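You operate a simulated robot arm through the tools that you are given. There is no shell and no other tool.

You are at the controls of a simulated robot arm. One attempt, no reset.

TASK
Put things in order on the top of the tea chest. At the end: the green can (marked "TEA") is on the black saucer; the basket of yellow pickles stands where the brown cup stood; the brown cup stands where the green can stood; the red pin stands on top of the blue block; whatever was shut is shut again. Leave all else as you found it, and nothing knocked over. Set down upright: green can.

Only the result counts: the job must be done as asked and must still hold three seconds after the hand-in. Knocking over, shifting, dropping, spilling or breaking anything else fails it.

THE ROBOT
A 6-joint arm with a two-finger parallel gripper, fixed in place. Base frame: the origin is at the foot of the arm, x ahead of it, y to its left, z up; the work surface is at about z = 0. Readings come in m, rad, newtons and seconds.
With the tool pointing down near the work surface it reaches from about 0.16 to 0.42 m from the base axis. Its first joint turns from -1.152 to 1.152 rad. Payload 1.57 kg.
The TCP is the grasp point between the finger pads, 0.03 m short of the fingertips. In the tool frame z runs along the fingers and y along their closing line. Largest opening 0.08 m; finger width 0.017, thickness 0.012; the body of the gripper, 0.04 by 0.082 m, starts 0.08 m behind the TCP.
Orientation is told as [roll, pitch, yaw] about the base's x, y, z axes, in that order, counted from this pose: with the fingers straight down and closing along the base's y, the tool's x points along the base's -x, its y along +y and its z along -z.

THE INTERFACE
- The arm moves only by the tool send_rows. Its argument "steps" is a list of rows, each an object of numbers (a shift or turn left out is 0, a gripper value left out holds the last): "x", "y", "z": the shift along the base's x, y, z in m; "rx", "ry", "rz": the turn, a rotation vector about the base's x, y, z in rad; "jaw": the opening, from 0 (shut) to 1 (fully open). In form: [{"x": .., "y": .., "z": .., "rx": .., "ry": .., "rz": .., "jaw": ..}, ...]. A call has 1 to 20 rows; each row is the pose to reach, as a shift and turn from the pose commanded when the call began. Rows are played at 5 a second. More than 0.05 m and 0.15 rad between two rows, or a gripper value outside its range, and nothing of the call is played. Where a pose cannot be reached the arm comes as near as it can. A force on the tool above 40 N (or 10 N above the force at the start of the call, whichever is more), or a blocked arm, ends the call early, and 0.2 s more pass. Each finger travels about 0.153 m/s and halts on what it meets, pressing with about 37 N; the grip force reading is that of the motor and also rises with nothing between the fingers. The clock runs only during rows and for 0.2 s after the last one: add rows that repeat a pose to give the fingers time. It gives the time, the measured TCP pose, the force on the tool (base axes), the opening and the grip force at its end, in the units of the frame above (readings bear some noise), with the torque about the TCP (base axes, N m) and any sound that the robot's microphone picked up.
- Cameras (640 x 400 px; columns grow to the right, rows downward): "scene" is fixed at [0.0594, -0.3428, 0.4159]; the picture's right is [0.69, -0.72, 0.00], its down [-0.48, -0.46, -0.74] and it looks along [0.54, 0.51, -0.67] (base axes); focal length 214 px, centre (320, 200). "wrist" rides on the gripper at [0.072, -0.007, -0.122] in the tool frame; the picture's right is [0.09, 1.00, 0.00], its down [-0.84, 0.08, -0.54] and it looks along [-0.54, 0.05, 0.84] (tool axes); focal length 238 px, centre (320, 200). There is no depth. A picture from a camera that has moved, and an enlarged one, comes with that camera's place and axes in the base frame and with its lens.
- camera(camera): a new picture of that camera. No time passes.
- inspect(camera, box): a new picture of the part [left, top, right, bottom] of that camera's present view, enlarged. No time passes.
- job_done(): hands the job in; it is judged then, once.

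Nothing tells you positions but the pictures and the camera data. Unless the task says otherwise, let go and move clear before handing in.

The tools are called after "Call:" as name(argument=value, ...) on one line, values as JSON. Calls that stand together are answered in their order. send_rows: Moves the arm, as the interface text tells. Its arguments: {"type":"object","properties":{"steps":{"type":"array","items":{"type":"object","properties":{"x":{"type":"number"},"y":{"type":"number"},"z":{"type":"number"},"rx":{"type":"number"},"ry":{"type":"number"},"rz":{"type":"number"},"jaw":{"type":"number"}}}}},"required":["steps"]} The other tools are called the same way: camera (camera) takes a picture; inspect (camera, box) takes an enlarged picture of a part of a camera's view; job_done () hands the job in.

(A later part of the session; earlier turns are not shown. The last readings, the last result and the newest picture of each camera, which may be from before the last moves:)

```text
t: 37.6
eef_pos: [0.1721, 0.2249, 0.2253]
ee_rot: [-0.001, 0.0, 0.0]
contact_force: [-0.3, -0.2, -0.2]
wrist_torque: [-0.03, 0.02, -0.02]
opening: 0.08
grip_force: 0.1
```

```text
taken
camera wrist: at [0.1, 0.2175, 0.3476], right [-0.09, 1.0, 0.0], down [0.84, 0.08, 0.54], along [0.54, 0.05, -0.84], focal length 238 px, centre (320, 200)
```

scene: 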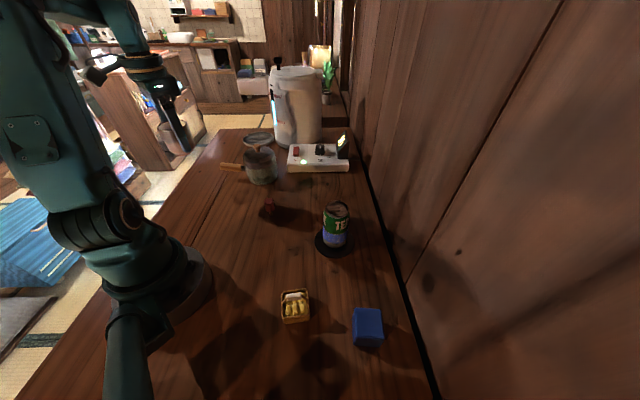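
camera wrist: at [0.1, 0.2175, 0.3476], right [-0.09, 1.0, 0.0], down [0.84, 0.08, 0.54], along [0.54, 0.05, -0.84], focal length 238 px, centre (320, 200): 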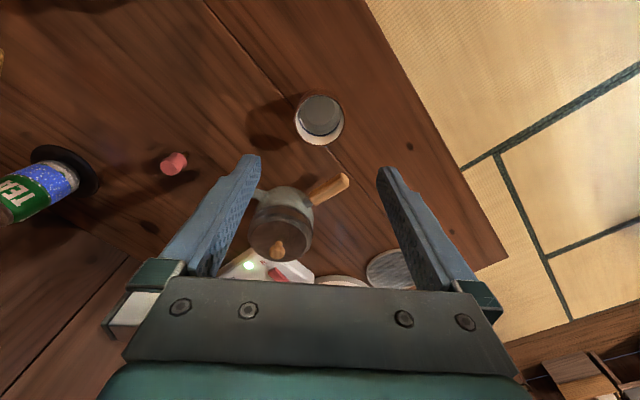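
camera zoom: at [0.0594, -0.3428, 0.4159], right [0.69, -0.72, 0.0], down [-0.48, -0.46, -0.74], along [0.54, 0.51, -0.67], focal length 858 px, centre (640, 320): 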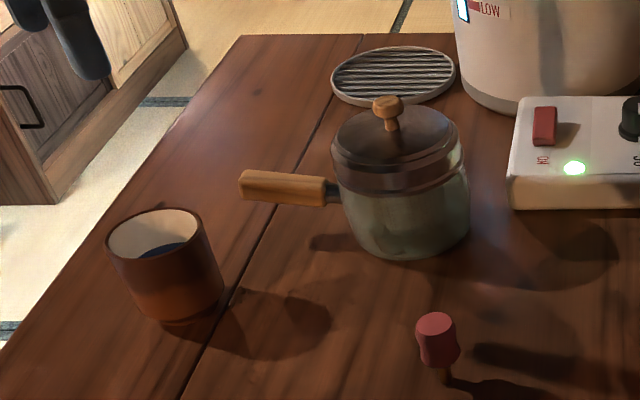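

The cup stands upright in the can's former place. Next I'll arc round the base to above the basket, turning the gripper by about -0.8 rad to match the basket's axes, and inspect it.

Call:
send_rows(steps=[{"x": 0.02, "y": -0.035, "rz": -0.07}, {"x": 0.04, "y": -0.075, "rz": -0.145}, {"x": 0.055, "y": -0.12, "rz": -0.22}, {"x": 0.065, "y": -0.165, "rz": -0.295}, {"x": 0.07, "y": -0.21, "rz": -0.37}, {"x": 0.07, "y": -0.255, "rz": -0.445}, {"x": 0.06, "y": -0.3, "rz": -0.52}, {"x": 0.045, "y": -0.34, "rz": -0.595}, {"x": 0.02, "y": -0.375, "rz": -0.67}, {"x": -0.005, "y": -0.405, "rz": -0.74}, {"x": -0.029, "y": -0.424, "rz": -0.8}, {"x": -0.029, "y": -0.424, "rz": -0.8}])

Call:
camera(camera="wrist")

Call:
camera(camera="scene")

```text
t: 40.2
eef_pos: [0.1426, -0.2013, 0.2263]
ee_rot: [0.0, 0.001, -0.801]
contact_force: [1.1, -0.4, 0.1]
wrist_torque: [-0.02, 0.01, -0.01]
opening: 0.08
grip_force: 0.0
```

```text
taken
camera wrist: at [0.0879, -0.1534, 0.3479], right [0.65, 0.76, 0.0], down [0.64, -0.55, 0.54], along [0.41, -0.35, -0.84], focal length 238 px, centre (320, 200)
```

wrist: 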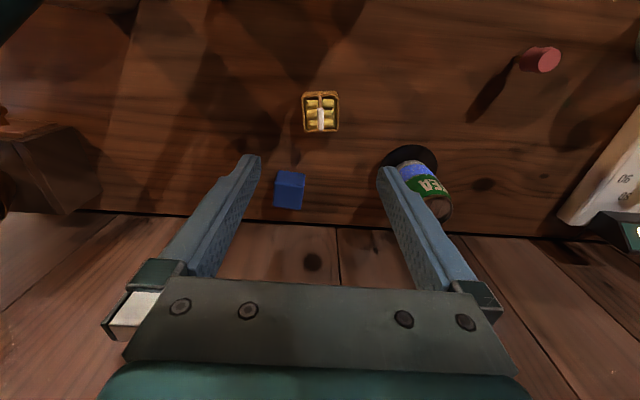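

```text
taken
```

scene: 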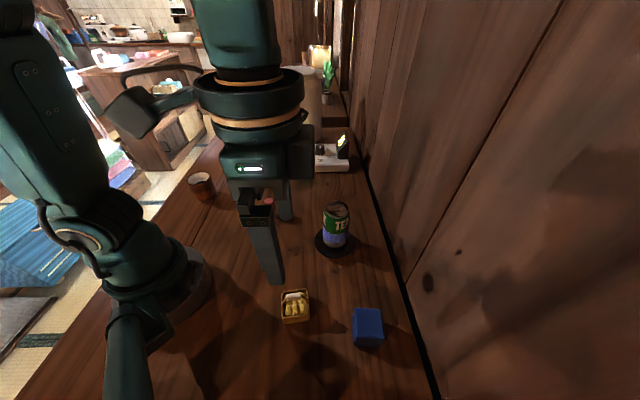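

Call:
inspect(camera="wrist", box=[272, 72, 368, 132])

Call:
inspect(camera="wrist", box=[240, 140, 368, 220])

Call:
inspect(camera="scene", box=[262, 275, 342, 325])

```text
6.67 times, centred on (320, 102) of wrist
camera zoom: at [0.0879, -0.1534, 0.3479], right [0.65, 0.76, 0.0], down [0.64, -0.55, 0.54], along [0.41, -0.35, -0.84], focal length 1589 px, centre (320, 853)
```

zoom: 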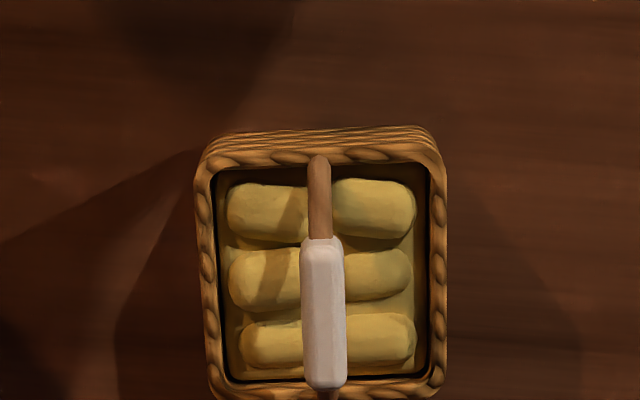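

```text
5.00 times, centred on (304, 180) of wrist
camera zoom: at [0.0879, -0.1534, 0.3479], right [0.65, 0.76, 0.0], down [0.64, -0.55, 0.54], along [0.41, -0.35, -0.84], focal length 1192 px, centre (400, 300)
```

zoom: 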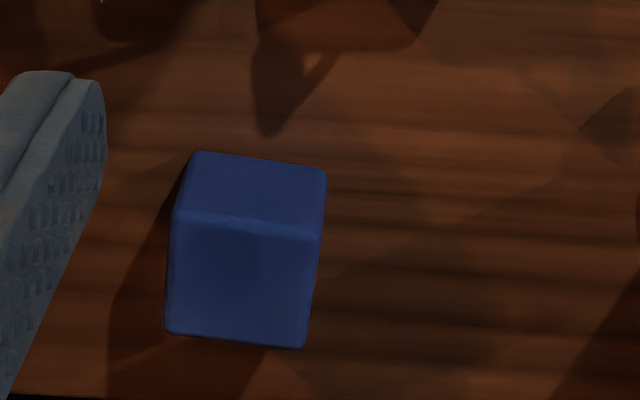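

```text
8.00 times, centred on (302, 300) of scene
camera zoom: at [0.0594, -0.3428, 0.4159], right [0.69, -0.72, 0.0], down [-0.48, -0.46, -0.74], along [0.54, 0.51, -0.67], focal length 1716 px, centre (464, -600)
```

zoom: 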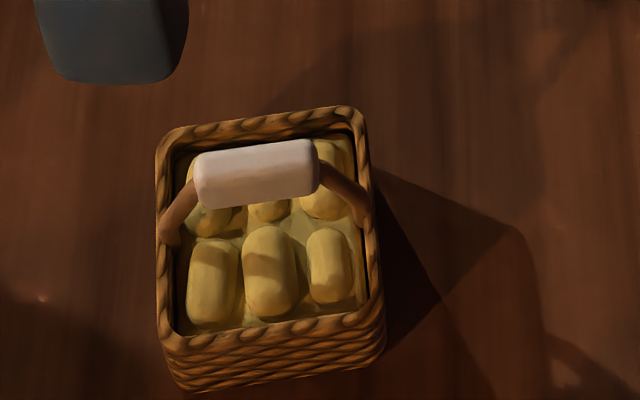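

The basket has a white handle grip at about (0.144, -0.201, 0.05), running at roughly -38° in the base frame. I'll grip that handle across, so I'll turn a little more to be square to it and come down partway.

Call:
send_rows(steps=[{"x": 0.001, "y": -0.0005, "z": -0.02, "rz": 0.07}, {"x": 0.001, "y": -0.0005, "z": -0.045, "rz": 0.14}, {"x": 0.001, "y": -0.0005, "z": -0.075, "rz": 0.14}, {"x": 0.001, "y": -0.0005, "z": -0.1, "rz": 0.14}, {"x": 0.001, "y": -0.0005, "z": -0.11, "rz": 0.14}, {"x": 0.001, "y": -0.0005, "z": -0.11, "rz": 0.14}])

Call:
camera(camera="wrist")

Call:
inspect(camera="wrist", box=[256, 80, 384, 160])

Call:
inspect(camera="scene", box=[222, 240, 350, 320])

```text
t: 41.6
eef_pos: [0.1455, -0.1999, 0.1143]
ee_rot: [0.0, 0.001, -0.658]
contact_force: [-0.4, 0.3, 0.2]
wrist_torque: [0.02, -0.03, -0.01]
opening: 0.0799
grip_force: 0.1
```

```text
taken
camera wrist: at [0.0841, -0.16, 0.2364], right [0.54, 0.84, 0.0], down [0.71, -0.45, 0.54], along [0.46, -0.29, -0.84], focal length 238 px, centre (320, 200)
```

wrist: 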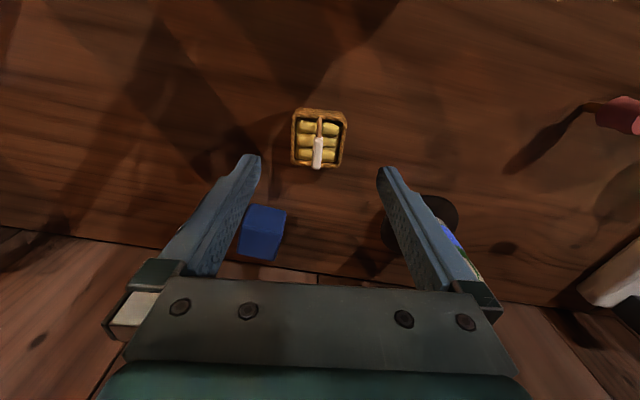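

```text
5.00 times, centred on (320, 120) of wrist
camera zoom: at [0.0841, -0.16, 0.2364], right [0.54, 0.84, 0.0], down [0.71, -0.45, 0.54], along [0.46, -0.29, -0.84], focal length 1192 px, centre (320, 600)
```

zoom: 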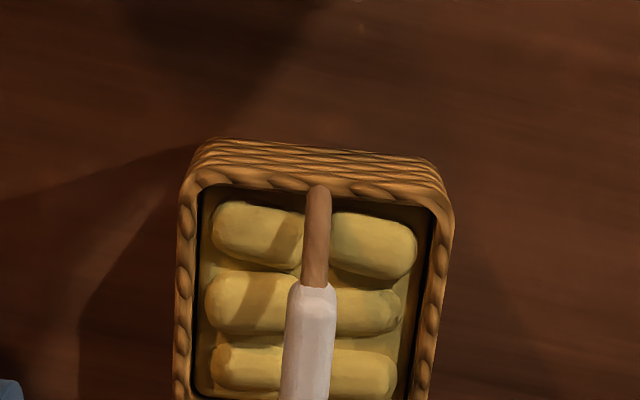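

```text
5.00 times, centred on (286, 280) of scene
camera zoom: at [0.0594, -0.3428, 0.4159], right [0.69, -0.72, 0.0], down [-0.48, -0.46, -0.74], along [0.54, 0.51, -0.67], focal length 1072 px, centre (490, -200)
```

zoom: 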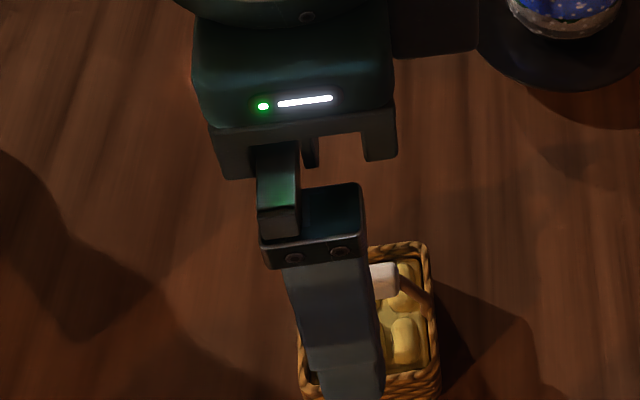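

Alignment is within about 2 mm. I'll apply a small correction and lower so the fingers straddle the white grip with the tips above the basket rim.

Call:
send_rows(steps=[{"y": -0.002, "z": -0.012, "rz": -0.02}, {"y": -0.002, "z": -0.024, "rz": -0.02}, {"y": -0.002, "z": -0.036, "rz": -0.02}, {"y": -0.002, "z": -0.044, "rz": -0.02}, {"y": -0.002, "z": -0.044, "rz": -0.02}])

Call:
camera(camera="wrist")

Call:
inspect(camera="wrist", box=[240, 110, 400, 210])

Call:
inspect(camera="scene", box=[222, 250, 350, 330])

```text
t: 42.8
eef_pos: [0.1423, -0.203, 0.0686]
ee_rot: [0.001, 0.0, -0.681]
contact_force: [0.7, 0.0, -0.2]
wrist_torque: [0.0, 0.0, 0.02]
opening: 0.08
grip_force: 0.2
```

```text
taken
camera wrist: at [0.0838, -0.162, 0.1912], right [0.55, 0.83, 0.0], down [0.7, -0.47, 0.54], along [0.45, -0.3, -0.84], focal length 238 px, centre (320, 200)
```

wrist: 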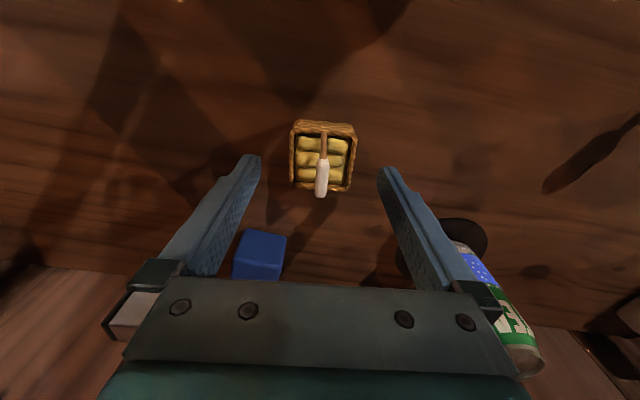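

```text
4.00 times, centred on (320, 160) of wrist
camera zoom: at [0.0838, -0.162, 0.1912], right [0.55, 0.83, 0.0], down [0.7, -0.47, 0.54], along [0.45, -0.3, -0.84], focal length 953 px, centre (320, 360)
```

zoom: 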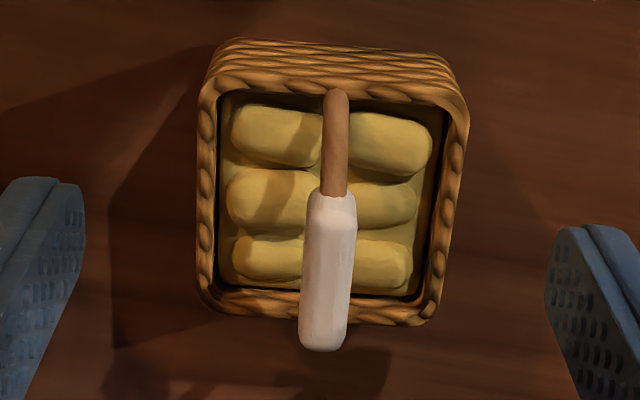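

```text
5.00 times, centred on (286, 290) of scene
camera zoom: at [0.0594, -0.3428, 0.4159], right [0.69, -0.72, 0.0], down [-0.48, -0.46, -0.74], along [0.54, 0.51, -0.67], focal length 1072 px, centre (490, -250)
```

zoom: 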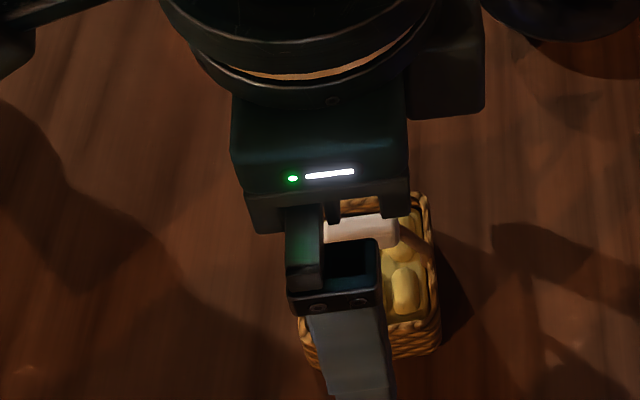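

The white grip sits centred between the open fingers. I'll close on it slowly.

Call:
send_rows(steps=[{"jaw": 0.75}, {"jaw": 0.5}, {"jaw": 0.35}, {"jaw": 0.25}, {"jaw": 0.18}, {"jaw": 0.12}, {"jaw": 0.06}, {"jaw": 0.0}, {"jaw": 0.0}])

Call:
inspect(camera="wrist", box=[240, 110, 400, 210])

```text
t: 44.8
eef_pos: [0.1446, -0.2019, 0.0691]
ee_rot: [0.0, 0.001, -0.682]
contact_force: [-0.7, 0.8, -0.5]
wrist_torque: [-0.01, -0.03, 0.0]
opening: 0.0068
grip_force: 26.6
```

```text
4.00 times, centred on (320, 160) of wrist
camera zoom: at [0.0838, -0.162, 0.1914], right [0.55, 0.83, 0.0], down [0.7, -0.47, 0.54], along [0.45, -0.3, -0.84], focal length 953 px, centre (320, 360)
```

zoom: 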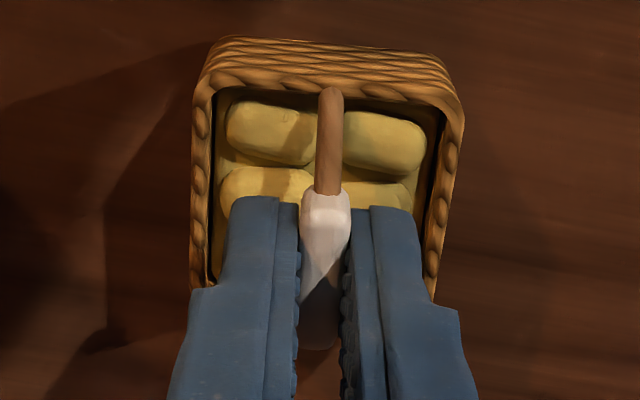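

The fingers are on the grip. I'll lift 1–2 cm gently and check that it hangs level and the grip holds.

Call:
send_rows(steps=[{"jaw": 0.0}, {"z": 0.003}, {"z": 0.007}, {"z": 0.012}, {"z": 0.018}, {"z": 0.02}, {"z": 0.02}])

Call:
inspect(camera="wrist", box=[240, 80, 400, 180])

Call:
inspect(camera="scene", box=[222, 240, 350, 320])

```text
t: 46.4
eef_pos: [0.1444, -0.2032, 0.0898]
ee_rot: [0.0, 0.001, -0.682]
contact_force: [0.1, -1.5, -0.6]
wrist_torque: [0.04, 0.01, 0.03]
opening: 0.0068
grip_force: 26.4
```

```text
4.00 times, centred on (320, 130) of wrist
camera zoom: at [0.0839, -0.1622, 0.2114], right [0.55, 0.83, 0.0], down [0.7, -0.47, 0.54], along [0.45, -0.3, -0.84], focal length 953 px, centre (320, 480)
```

zoom: 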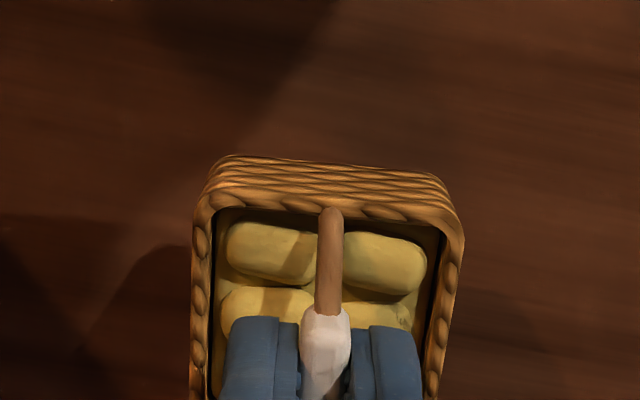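

```text
5.00 times, centred on (286, 280) of scene
camera zoom: at [0.0594, -0.3428, 0.4159], right [0.69, -0.72, 0.0], down [-0.48, -0.46, -0.74], along [0.54, 0.51, -0.67], focal length 1072 px, centre (490, -200)
```

zoom: 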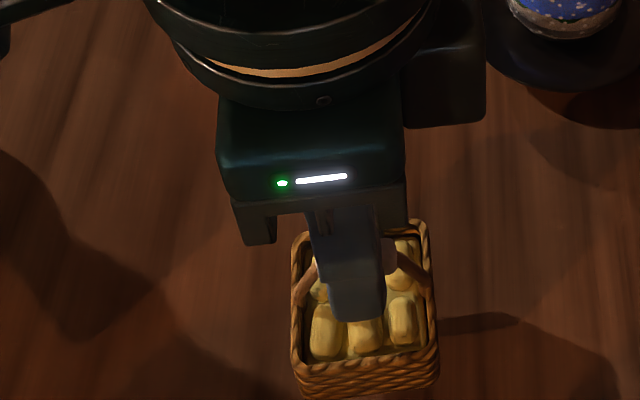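

The basket lifts cleanly and level. I'll raise it well above the can's height and carry it round behind the can to the cup's former place.

Call:
send_rows(steps=[{"z": 0.01}, {"z": 0.025}, {"z": 0.045}, {"z": 0.065}, {"z": 0.085}, {"z": 0.105}, {"z": 0.12}, {"z": 0.13}, {"z": 0.13}])

Call:
camera(camera="wrist")

Call:
camera(camera="scene")

```text
t: 48.4
eef_pos: [0.1447, -0.2008, 0.2202]
ee_rot: [-0.002, 0.001, -0.681]
contact_force: [-0.6, -0.5, -0.2]
wrist_torque: [0.01, -0.01, 0.04]
opening: 0.0073
grip_force: 26.3
```

```text
taken
camera wrist: at [0.0849, -0.1602, 0.3426], right [0.55, 0.83, 0.0], down [0.7, -0.47, 0.54], along [0.45, -0.3, -0.84], focal length 238 px, centre (320, 200)
```

wrist: 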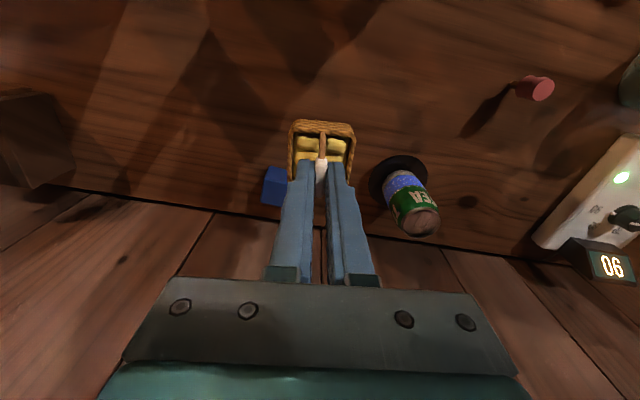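

```text
taken
```

scene: 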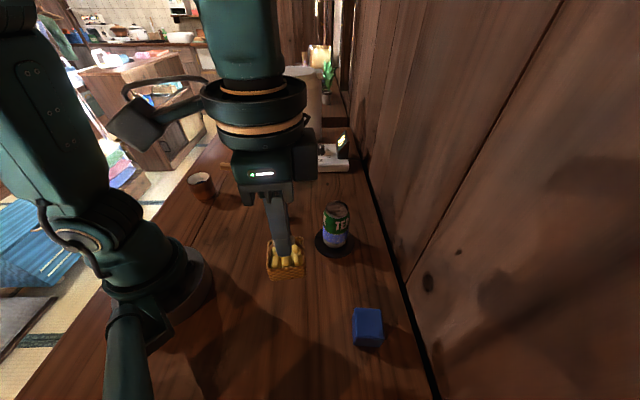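

Call:
send_rows(steps=[{"x": 0.004, "y": 0.007}, {"x": 0.012, "y": 0.021}, {"x": 0.023, "y": 0.041}, {"x": 0.036, "y": 0.065}, {"x": 0.05, "y": 0.09}, {"x": 0.067, "y": 0.113}, {"x": 0.085, "y": 0.133}, {"x": 0.105, "y": 0.149}, {"x": 0.127, "y": 0.161}, {"x": 0.149, "y": 0.17}, {"x": 0.17, "y": 0.177}, {"x": 0.188, "y": 0.182}, {"x": 0.202, "y": 0.184}, {"x": 0.21, "y": 0.1849}, {"x": 0.2139, "y": 0.1849}, {"x": 0.2139, "y": 0.1849}, {"x": 0.2139, "y": 0.1849}])

Call:
camera(camera="wrist")

Call:
camera(camera="scene")

```text
t: 52.0
eef_pos: [0.358, -0.0168, 0.2196]
ee_rot: [0.002, -0.002, -0.678]
contact_force: [0.4, 0.9, 0.3]
wrist_torque: [-0.02, 0.01, 0.0]
opening: 0.0068
grip_force: 26.6
```

```text
taken
camera wrist: at [0.2972, 0.0234, 0.3417], right [0.55, 0.83, 0.0], down [0.7, -0.47, 0.54], along [0.45, -0.3, -0.84], focal length 238 px, centre (320, 200)
```

wrist: 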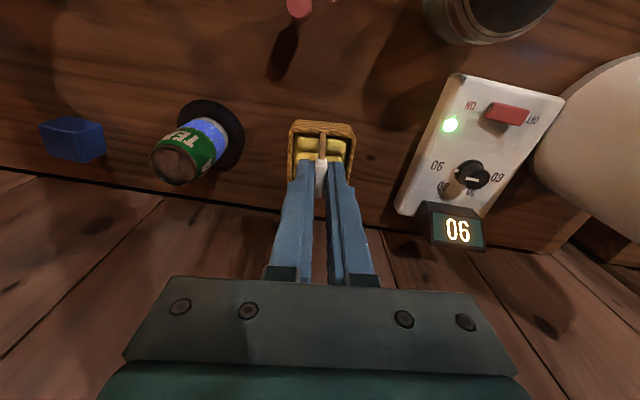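

```text
taken
```

scene: 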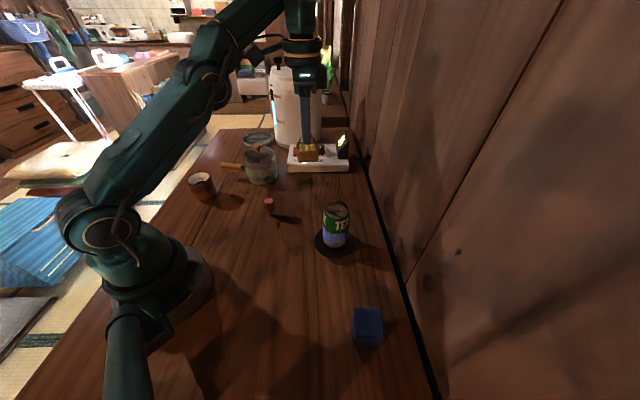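

The basket is over the cup's former spot. I'll lower it to about 1 cm above the surface.

Call:
send_rows(steps=[{"z": -0.02}, {"z": -0.045}, {"z": -0.07}, {"z": -0.095}, {"z": -0.115}, {"z": -0.13}, {"z": -0.139}, {"z": -0.141}, {"z": -0.141}])

Call:
camera(camera="wrist")

Call:
inspect(camera="scene", box=[250, 120, 410, 220])

```text
t: 54.0
eef_pos: [0.3577, -0.0165, 0.0771]
ee_rot: [0.001, 0.001, -0.68]
contact_force: [0.2, 0.2, -0.8]
wrist_torque: [0.01, -0.02, 0.02]
opening: 0.0069
grip_force: 26.3
```

```text
taken
camera wrist: at [0.298, 0.0232, 0.199], right [0.55, 0.83, 0.0], down [0.7, -0.47, 0.54], along [0.45, -0.3, -0.84], focal length 238 px, centre (320, 200)
```

wrist: 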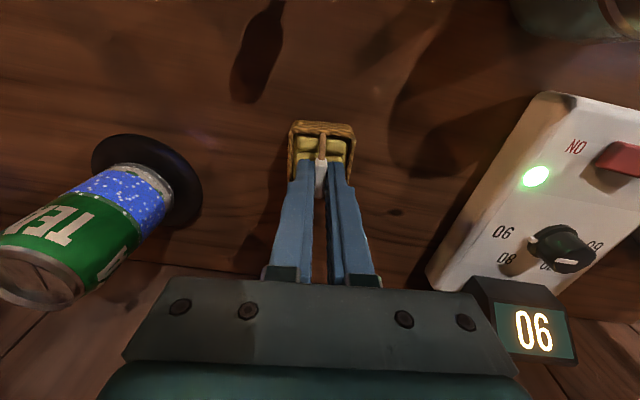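

```text
4.00 times, centred on (330, 170) of scene
camera zoom: at [0.0594, -0.3428, 0.4159], right [0.69, -0.72, 0.0], down [-0.48, -0.46, -0.74], along [0.54, 0.51, -0.67], focal length 858 px, centre (280, 320)
```

zoom: 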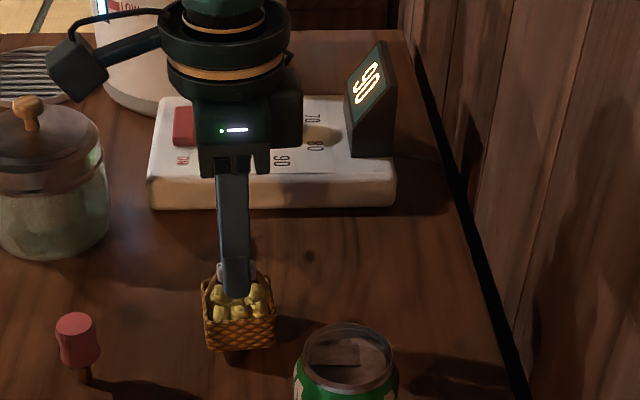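

Call:
send_rows(steps=[{"z": -0.002}, {"z": -0.004}, {"z": -0.006}, {"z": -0.0075}, {"z": -0.0075}])

Call:
inspect(camera="scene", box=[270, 160, 350, 210])

```text
t: 55.2
eef_pos: [0.3592, -0.0184, 0.0698]
ee_rot: [0.0, -0.001, -0.68]
contact_force: [-1.0, -0.1, 0.2]
wrist_torque: [-0.04, -0.02, 0.0]
opening: 0.007
grip_force: 26.1
```

```text
8.00 times, centred on (310, 185) of scene
camera zoom: at [0.0594, -0.3428, 0.4159], right [0.69, -0.72, 0.0], down [-0.48, -0.46, -0.74], along [0.54, 0.51, -0.67], focal length 1716 px, centre (400, 320)
```

zoom: 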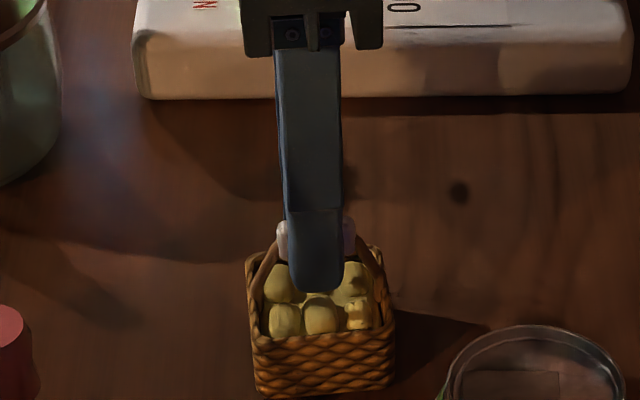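

Call:
send_rows(steps=[{"z": -0.0007}, {"z": -0.0012}, {"z": -0.0012}])

```text
t: 56.0
eef_pos: [0.3584, -0.0166, 0.07]
ee_rot: [0.002, 0.0, -0.682]
contact_force: [1.2, -0.7, -0.3]
wrist_torque: [0.01, 0.03, -0.01]
opening: 0.0069
grip_force: 26.0
```

Call:
send_rows(steps=[{"z": -0.0006}, {"z": -0.0012}, {"z": -0.0012}])

```text
t: 56.8
eef_pos: [0.3573, -0.0171, 0.0696]
ee_rot: [0.002, -0.001, -0.678]
contact_force: [-4.8, -0.8, 16.8]
wrist_torque: [0.06, 0.23, 0.03]
opening: 0.0068
grip_force: 25.7
```

Call:
send_rows(steps=[{"z": 0.0004}, {"z": 0.0007}, {"z": 0.0007}])

```text
t: 57.6
eef_pos: [0.3569, -0.0185, 0.0697]
ee_rot: [0.0, -0.003, -0.679]
contact_force: [1.1, 1.9, 5.9]
wrist_torque: [0.09, -0.05, -0.02]
opening: 0.007
grip_force: 26.1
```

The basket's base rests on the surface with light contact. I'll open the fingers and rise straight up.

Call:
send_rows(steps=[{"jaw": 0.12}, {"jaw": 0.2}, {"jaw": 0.3}, {"jaw": 0.45}, {"jaw": 0.6}, {"jaw": 0.6}])

Call:
inspect(camera="wrist", box=[220, 100, 420, 225])

Call:
inspect(camera="scene", box=[270, 160, 350, 210])

```text
t: 59.0
eef_pos: [0.3576, -0.0173, 0.0689]
ee_rot: [-0.001, 0.001, -0.681]
contact_force: [0.0, 0.6, -0.8]
wrist_torque: [0.04, -0.01, -0.01]
opening: 0.0478
grip_force: 0.1
```

```text
3.20 times, centred on (320, 162) of wrist
camera zoom: at [0.2977, 0.0228, 0.1911], right [0.55, 0.83, 0.0], down [0.7, -0.47, 0.54], along [0.45, -0.3, -0.84], focal length 763 px, centre (320, 320)
```

zoom: 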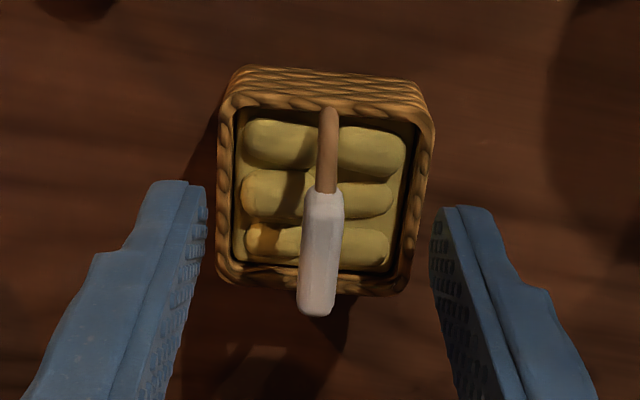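

```text
8.00 times, centred on (310, 185) of scene
camera zoom: at [0.0594, -0.3428, 0.4159], right [0.69, -0.72, 0.0], down [-0.48, -0.46, -0.74], along [0.54, 0.51, -0.67], focal length 1716 px, centre (400, 320)
```

zoom: 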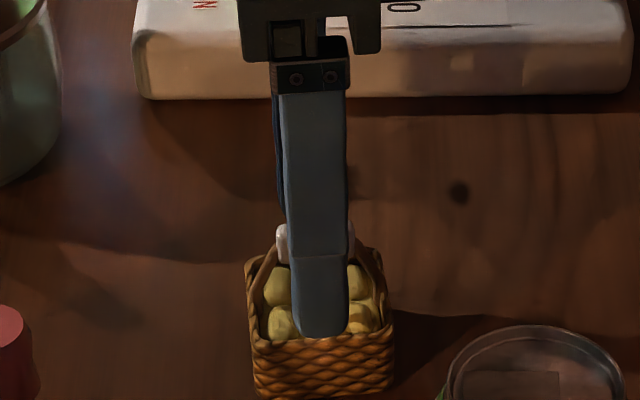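

The basket stands level with its handle free. I'll rise and move toward the pin, keeping the present gripper yaw.

Call:
send_rows(steps=[{"z": 0.015}, {"z": 0.035}, {"z": 0.065}, {"z": 0.095}, {"z": 0.12}, {"z": 0.13}, {"x": -0.025, "y": 0.012, "z": 0.13}, {"x": -0.055, "y": 0.027, "z": 0.13}, {"x": -0.08, "y": 0.04, "z": 0.13}, {"x": -0.095, "y": 0.048, "z": 0.13, "jaw": 0.6}, {"x": -0.095, "y": 0.048, "z": 0.13}])

Call:
camera(camera="wrist")

Call:
inspect(camera="wrist", box=[256, 90, 384, 170])

Call:
camera(camera="scene")

Call:
inspect(camera="scene", box=[240, 160, 340, 222])

```text
t: 61.4
eef_pos: [0.2615, 0.0285, 0.2022]
ee_rot: [0.0, 0.0, -0.681]
contact_force: [-0.2, -0.2, 0.2]
wrist_torque: [0.0, 0.04, 0.0]
opening: 0.0481
grip_force: 0.1
```

```text
taken
camera wrist: at [0.2027, 0.0692, 0.3232], right [0.55, 0.83, 0.0], down [0.7, -0.47, 0.54], along [0.45, -0.3, -0.84], focal length 238 px, centre (320, 200)
```

wrist: 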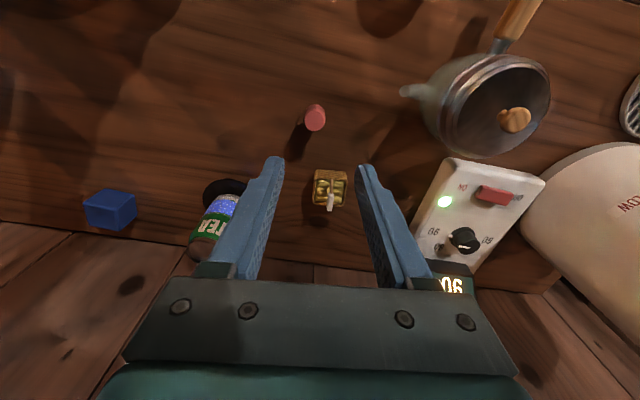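

```text
5.00 times, centred on (320, 130) of wrist
camera zoom: at [0.2027, 0.0692, 0.3232], right [0.55, 0.83, 0.0], down [0.7, -0.47, 0.54], along [0.45, -0.3, -0.84], focal length 1192 px, centre (320, 550)
```

zoom: 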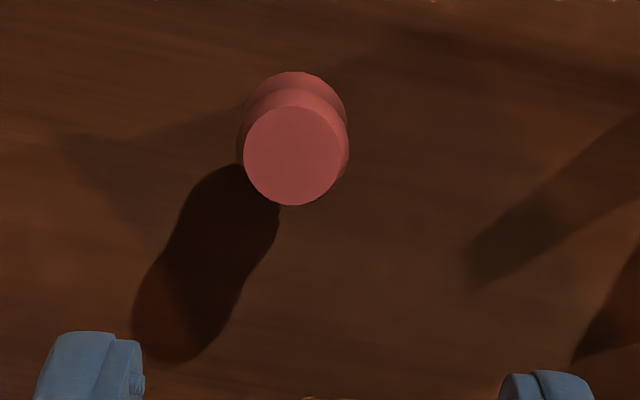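

```text
taken
```

scene: 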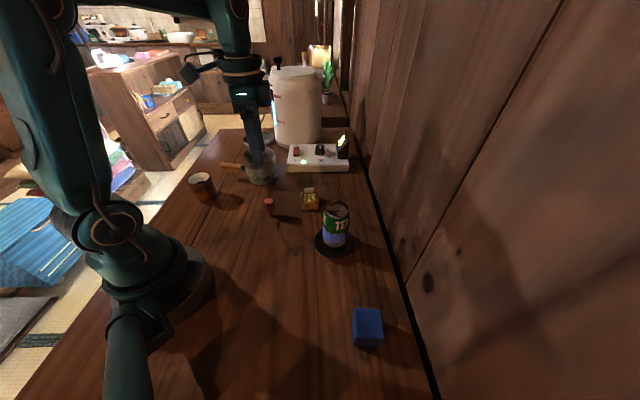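

```text
6.40 times, centred on (290, 191) of scene
camera zoom: at [0.0594, -0.3428, 0.4159], right [0.69, -0.72, 0.0], down [-0.48, -0.46, -0.74], along [0.54, 0.51, -0.67], focal length 1373 px, centre (512, 258)
```

zoom: 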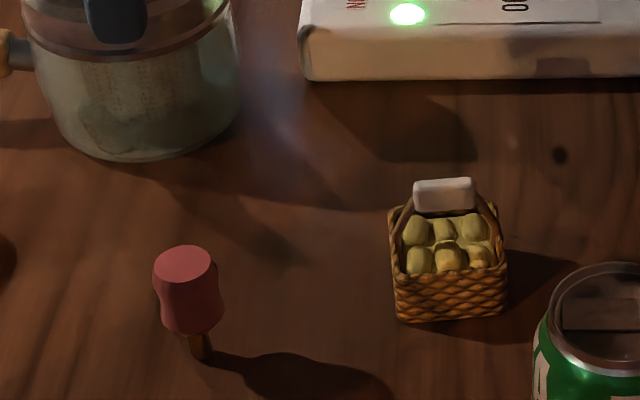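

The pin is a red head on a thin peg, about 0.053 m tall, standing at about (0.257, 0.0255). I'll grip the head with the fingertips kept above the peg's foot. First I'll align and descend partway.

Call:
send_rows(steps=[{"x": -0.0055, "y": -0.004, "z": -0.02, "jaw": 0.75}, {"x": -0.0055, "y": -0.004, "z": -0.05}, {"x": -0.0055, "y": -0.004, "z": -0.08}, {"x": -0.0055, "y": -0.004, "z": -0.1}, {"x": -0.0055, "y": -0.004, "z": -0.1}])

Call:
camera(camera="wrist")

Call:
inspect(camera="wrist", box=[240, 110, 400, 210])

Call:
inspect(camera="scene", box=[220, 150, 320, 212])

```text
t: 62.6
eef_pos: [0.2604, 0.0255, 0.1015]
ee_rot: [0.0, 0.0, -0.68]
contact_force: [-0.1, -0.7, -0.4]
wrist_torque: [-0.05, -0.01, 0.0]
opening: 0.0602
grip_force: 0.0
```

```text
taken
camera wrist: at [0.199, 0.0661, 0.2228], right [0.55, 0.83, 0.0], down [0.7, -0.47, 0.54], along [0.45, -0.3, -0.84], focal length 238 px, centre (320, 200)
```

wrist: 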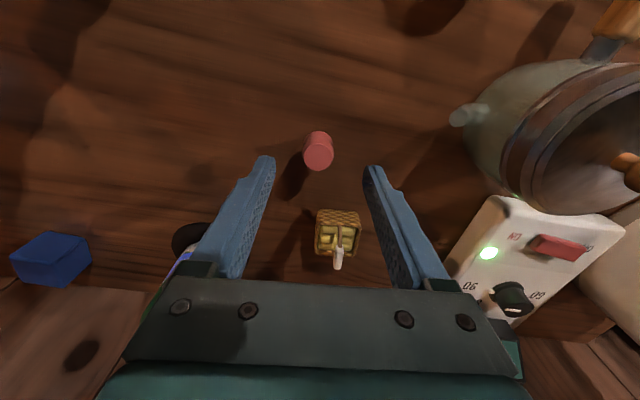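

```text
4.00 times, centred on (320, 160) of wrist
camera zoom: at [0.199, 0.0661, 0.2228], right [0.55, 0.83, 0.0], down [0.7, -0.47, 0.54], along [0.45, -0.3, -0.84], focal length 953 px, centre (320, 360)
```

zoom: 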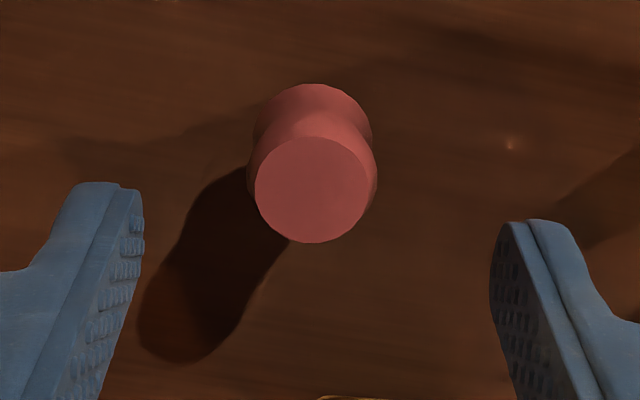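

```text
6.40 times, centred on (270, 181) of scene
camera zoom: at [0.0594, -0.3428, 0.4159], right [0.69, -0.72, 0.0], down [-0.48, -0.46, -0.74], along [0.54, 0.51, -0.67], focal length 1373 px, centre (640, 322)
```

zoom: 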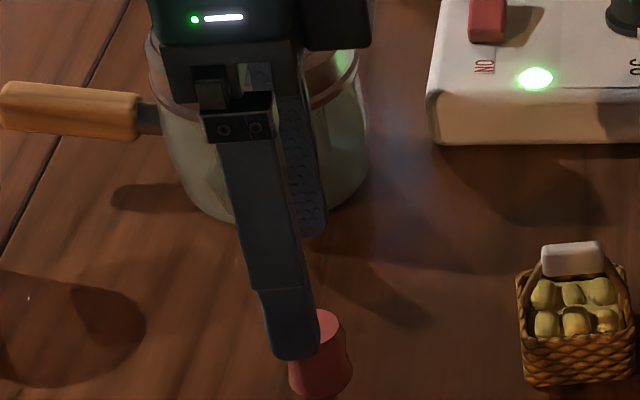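

The pin is nearly centred. I'll make a small correction and lower around the head.

Call:
send_rows(steps=[{"x": -0.0018, "y": -0.001, "z": -0.015}, {"x": -0.0018, "y": -0.001, "z": -0.03}, {"x": -0.0018, "y": -0.001, "z": -0.045}, {"x": -0.0018, "y": -0.001, "z": -0.055}, {"x": -0.0018, "y": -0.001, "z": -0.058}, {"x": -0.0018, "y": -0.001, "z": -0.058}])

Call:
inspect(camera="wrist", box=[220, 110, 420, 235])

Call:
inspect(camera="scene", box=[220, 160, 320, 222])

```text
t: 64.0
eef_pos: [0.2581, 0.0252, 0.0407]
ee_rot: [0.001, 0.0, -0.68]
contact_force: [-0.3, -0.5, -0.4]
wrist_torque: [0.01, -0.01, 0.01]
opening: 0.0602
grip_force: 0.0
```

```text
3.20 times, centred on (320, 172) of wrist
camera zoom: at [0.1972, 0.065, 0.1628], right [0.55, 0.83, 0.0], down [0.7, -0.47, 0.54], along [0.45, -0.3, -0.84], focal length 763 px, centre (320, 288)
```

zoom: 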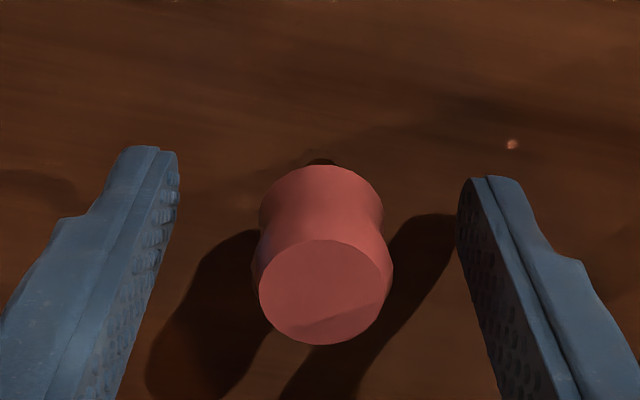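

```text
6.40 times, centred on (270, 191) of scene
camera zoom: at [0.0594, -0.3428, 0.4159], right [0.69, -0.72, 0.0], down [-0.48, -0.46, -0.74], along [0.54, 0.51, -0.67], focal length 1373 px, centre (640, 258)
```

zoom: 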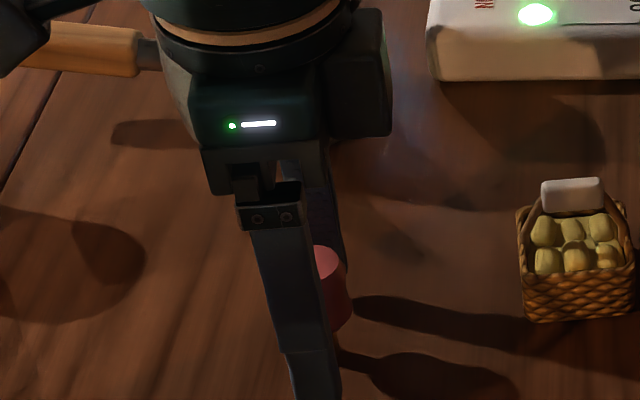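

Call:
send_rows(steps=[{"jaw": 0.6}, {"jaw": 0.48}, {"jaw": 0.4}, {"jaw": 0.36}, {"jaw": 0.33}, {"jaw": 0.31}, {"jaw": 0.29}, {"jaw": 0.27}, {"jaw": 0.25}, {"jaw": 0.23}, {"jaw": 0.2}, {"jaw": 0.15}, {"jaw": 0.15}])

Call:
inspect(camera="wrist", box=[220, 110, 420, 235])

Call:
inspect(camera="scene", box=[220, 160, 320, 222])

```text
t: 66.8
eef_pos: [0.2583, 0.0257, 0.04]
ee_rot: [0.0, 0.0, -0.682]
contact_force: [0.2, 0.3, -0.7]
wrist_torque: [0.05, 0.01, -0.01]
opening: 0.0243
grip_force: 35.9
```

```text
3.20 times, centred on (320, 172) of wrist
camera zoom: at [0.1972, 0.0651, 0.163], right [0.55, 0.83, 0.0], down [0.7, -0.47, 0.54], along [0.45, -0.3, -0.84], focal length 763 px, centre (320, 288)
```

zoom: 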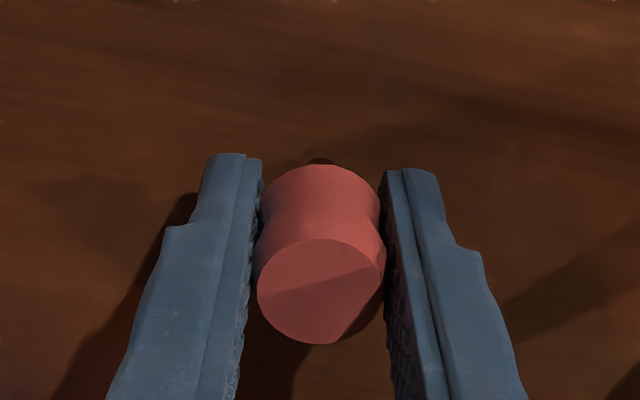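

```text
6.40 times, centred on (270, 191) of scene
camera zoom: at [0.0594, -0.3428, 0.4159], right [0.69, -0.72, 0.0], down [-0.48, -0.46, -0.74], along [0.54, 0.51, -0.67], focal length 1373 px, centre (640, 258)
```

zoom: 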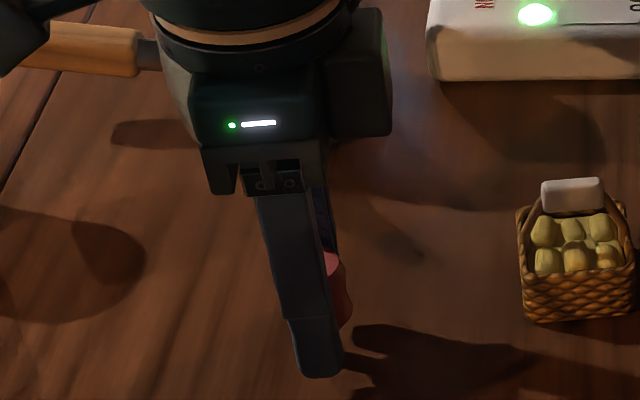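

The pin is gripped at a 0.024 opening. I'll lift it straight up to carry height and check that it hangs upright.

Call:
send_rows(steps=[{"z": 0.005}, {"z": 0.015}, {"z": 0.035}, {"z": 0.06}, {"z": 0.09}, {"z": 0.12}, {"z": 0.145}, {"z": 0.16}, {"z": 0.16}])

Call:
camera(camera="wrist")

Call:
camera(camera="scene")

Call:
inspect(camera="scene", box=[220, 100, 340, 175])

```text
t: 68.8
eef_pos: [0.2563, 0.0251, 0.2017]
ee_rot: [0.0, 0.001, -0.682]
contact_force: [-0.8, 0.6, -0.9]
wrist_torque: [0.03, 0.03, 0.03]
opening: 0.0241
grip_force: 36.0
```

```text
taken
camera wrist: at [0.1962, 0.0655, 0.3248], right [0.55, 0.83, 0.0], down [0.7, -0.47, 0.54], along [0.45, -0.3, -0.84], focal length 238 px, centre (320, 200)
```

wrist: 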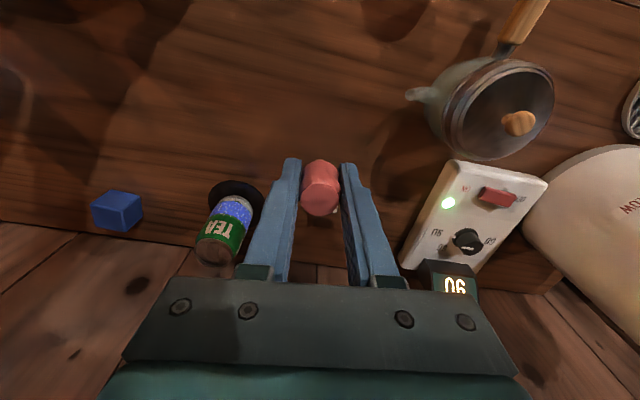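

```text
taken
```

scene: 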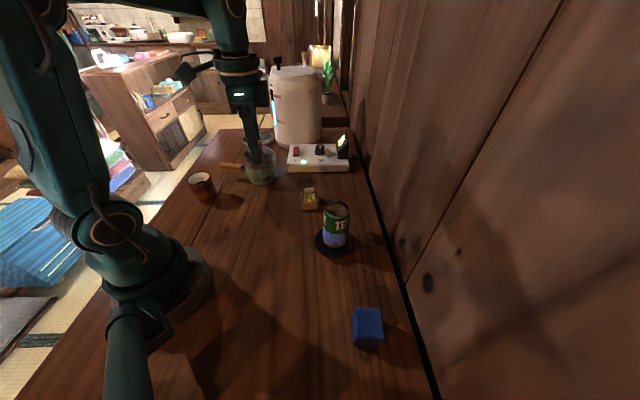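

```text
5.33 times, centred on (280, 138) of scene
camera zoom: at [0.0594, -0.3428, 0.4159], right [0.69, -0.72, 0.0], down [-0.48, -0.46, -0.74], along [0.54, 0.51, -0.67], focal length 1144 px, centre (533, 533)
```

zoom: 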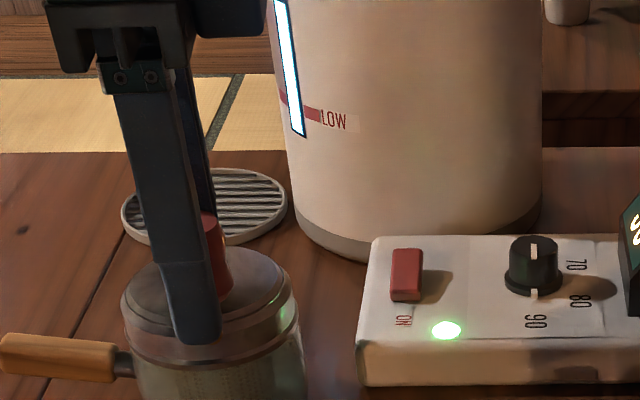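

Call:
inspect(camera="scene", box=[328, 295, 408, 345])

Call:
inspect(camera="wrist", box=[78, 180, 158, 230])

```text
8.00 times, centred on (368, 320) of scene
camera zoom: at [0.0594, -0.3428, 0.4159], right [0.69, -0.72, 0.0], down [-0.48, -0.46, -0.74], along [0.54, 0.51, -0.67], focal length 1716 px, centre (-64, -760)
```

zoom: 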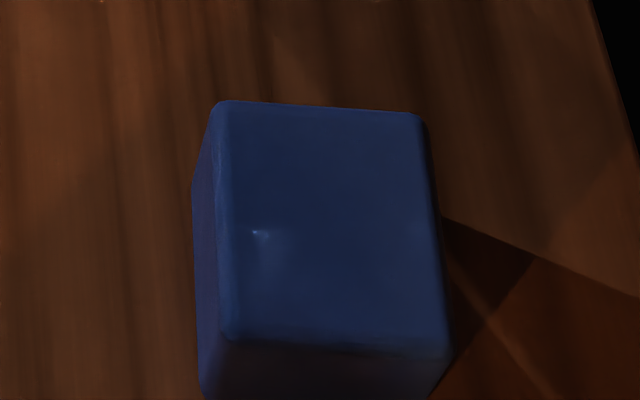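

```text
8.00 times, centred on (118, 205) of wrist
camera zoom: at [0.1962, 0.0655, 0.3248], right [0.55, 0.83, 0.0], down [0.7, -0.47, 0.54], along [0.45, -0.3, -0.84], focal length 1907 px, centre (1936, 160)
```

zoom: 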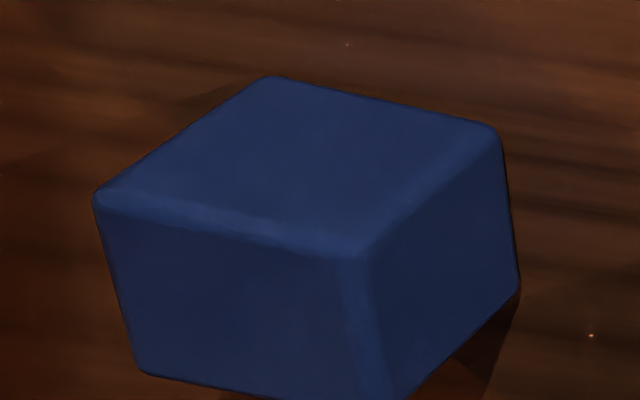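

The block's top centre is at about (0.2015, -0.314) at z of about 0.042, and it is about 4 cm square. I'll carry the pin over to it at height.

Call:
send_rows(steps=[{"x": -0.001, "y": -0.008}, {"x": -0.003, "y": -0.025}, {"x": -0.007, "y": -0.05}, {"x": -0.011, "y": -0.08}, {"x": -0.016, "y": -0.11}, {"x": -0.021, "y": -0.14}, {"x": -0.026, "y": -0.17}, {"x": -0.031, "y": -0.2}, {"x": -0.036, "y": -0.23}, {"x": -0.041, "y": -0.26}, {"x": -0.046, "y": -0.288}, {"x": -0.05, "y": -0.312}, {"x": -0.053, "y": -0.33}, {"x": -0.054, "y": -0.339}, {"x": -0.054, "y": -0.339}, {"x": -0.054, "y": -0.339}])

Call:
camera(camera="wrist")

Call:
camera(camera="scene")

```text
t: 72.2
eef_pos: [0.2041, -0.3052, 0.2021]
ee_rot: [-0.001, -0.001, -0.68]
contact_force: [0.2, 0.3, -0.5]
wrist_torque: [0.0, -0.01, 0.01]
opening: 0.0241
grip_force: 35.6
out of reach, approached as far as the arm can: row 14, 15, 16
```

```text
taken
camera wrist: at [0.1441, -0.2643, 0.3239], right [0.55, 0.83, 0.0], down [0.7, -0.47, 0.54], along [0.45, -0.3, -0.84], focal length 238 px, centre (320, 200)
```

wrist: 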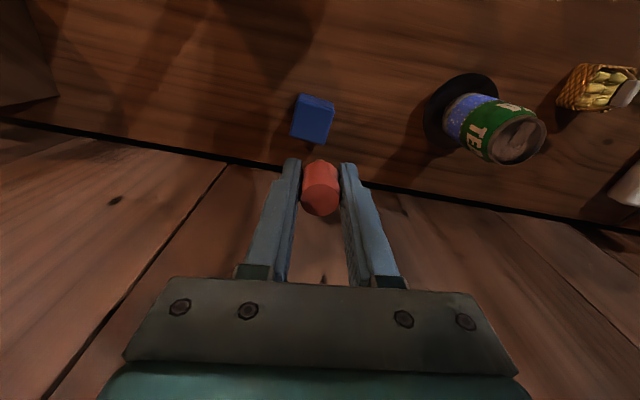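

```text
taken
```

scene: 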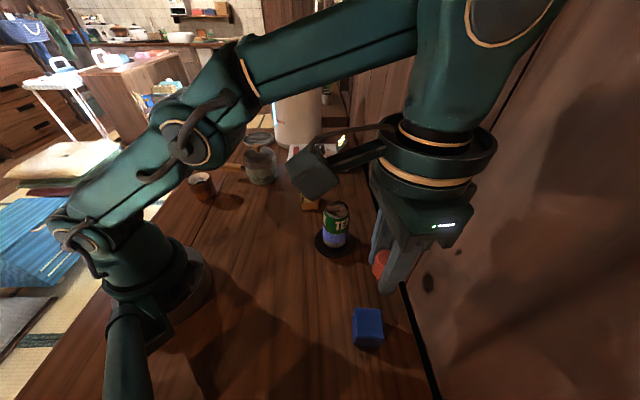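

The last few millimetres were out of reach at that height. Reach is larger lower down, so I'll descend 5 cm, still well above the block, and see where it settles.

Call:
send_rows(steps=[{"z": -0.015}, {"z": -0.03}, {"z": -0.045}, {"z": -0.05}, {"z": -0.05}])

Call:
camera(camera="wrist")

Call:
inspect(camera="wrist", box=[240, 90, 400, 190])

Call:
camera(camera="scene")

```text
t: 73.4
eef_pos: [0.2041, -0.3041, 0.1506]
ee_rot: [0.0, 0.0, -0.681]
contact_force: [-0.7, -0.7, -0.1]
wrist_torque: [-0.01, 0.0, 0.01]
opening: 0.0244
grip_force: 35.3
```

```text
taken
camera wrist: at [0.1441, -0.2645, 0.2728], right [0.55, 0.83, 0.0], down [0.7, -0.47, 0.54], along [0.45, -0.3, -0.84], focal length 238 px, centre (320, 200)
```

wrist: 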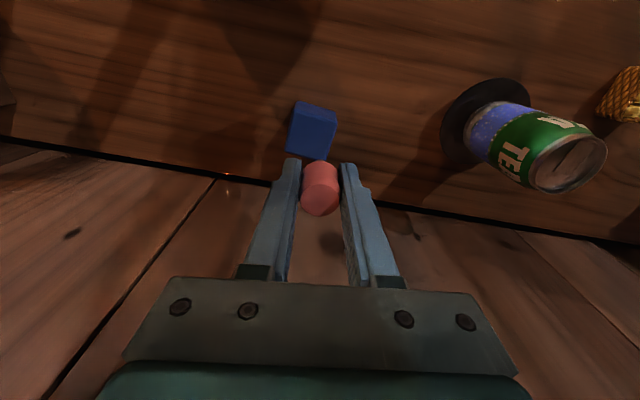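

```text
4.00 times, centred on (320, 140) of wrist
camera zoom: at [0.1441, -0.2645, 0.2728], right [0.55, 0.83, 0.0], down [0.7, -0.47, 0.54], along [0.45, -0.3, -0.84], focal length 953 px, centre (320, 440)
```

zoom: 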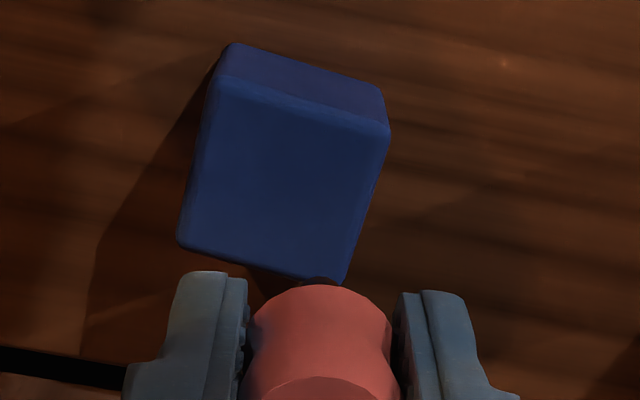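

```text
taken
```

scene: 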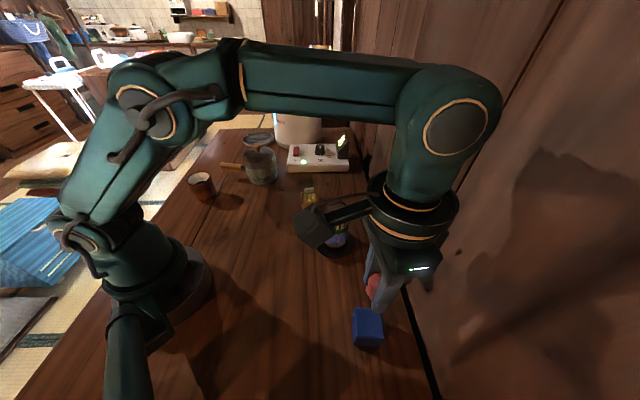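

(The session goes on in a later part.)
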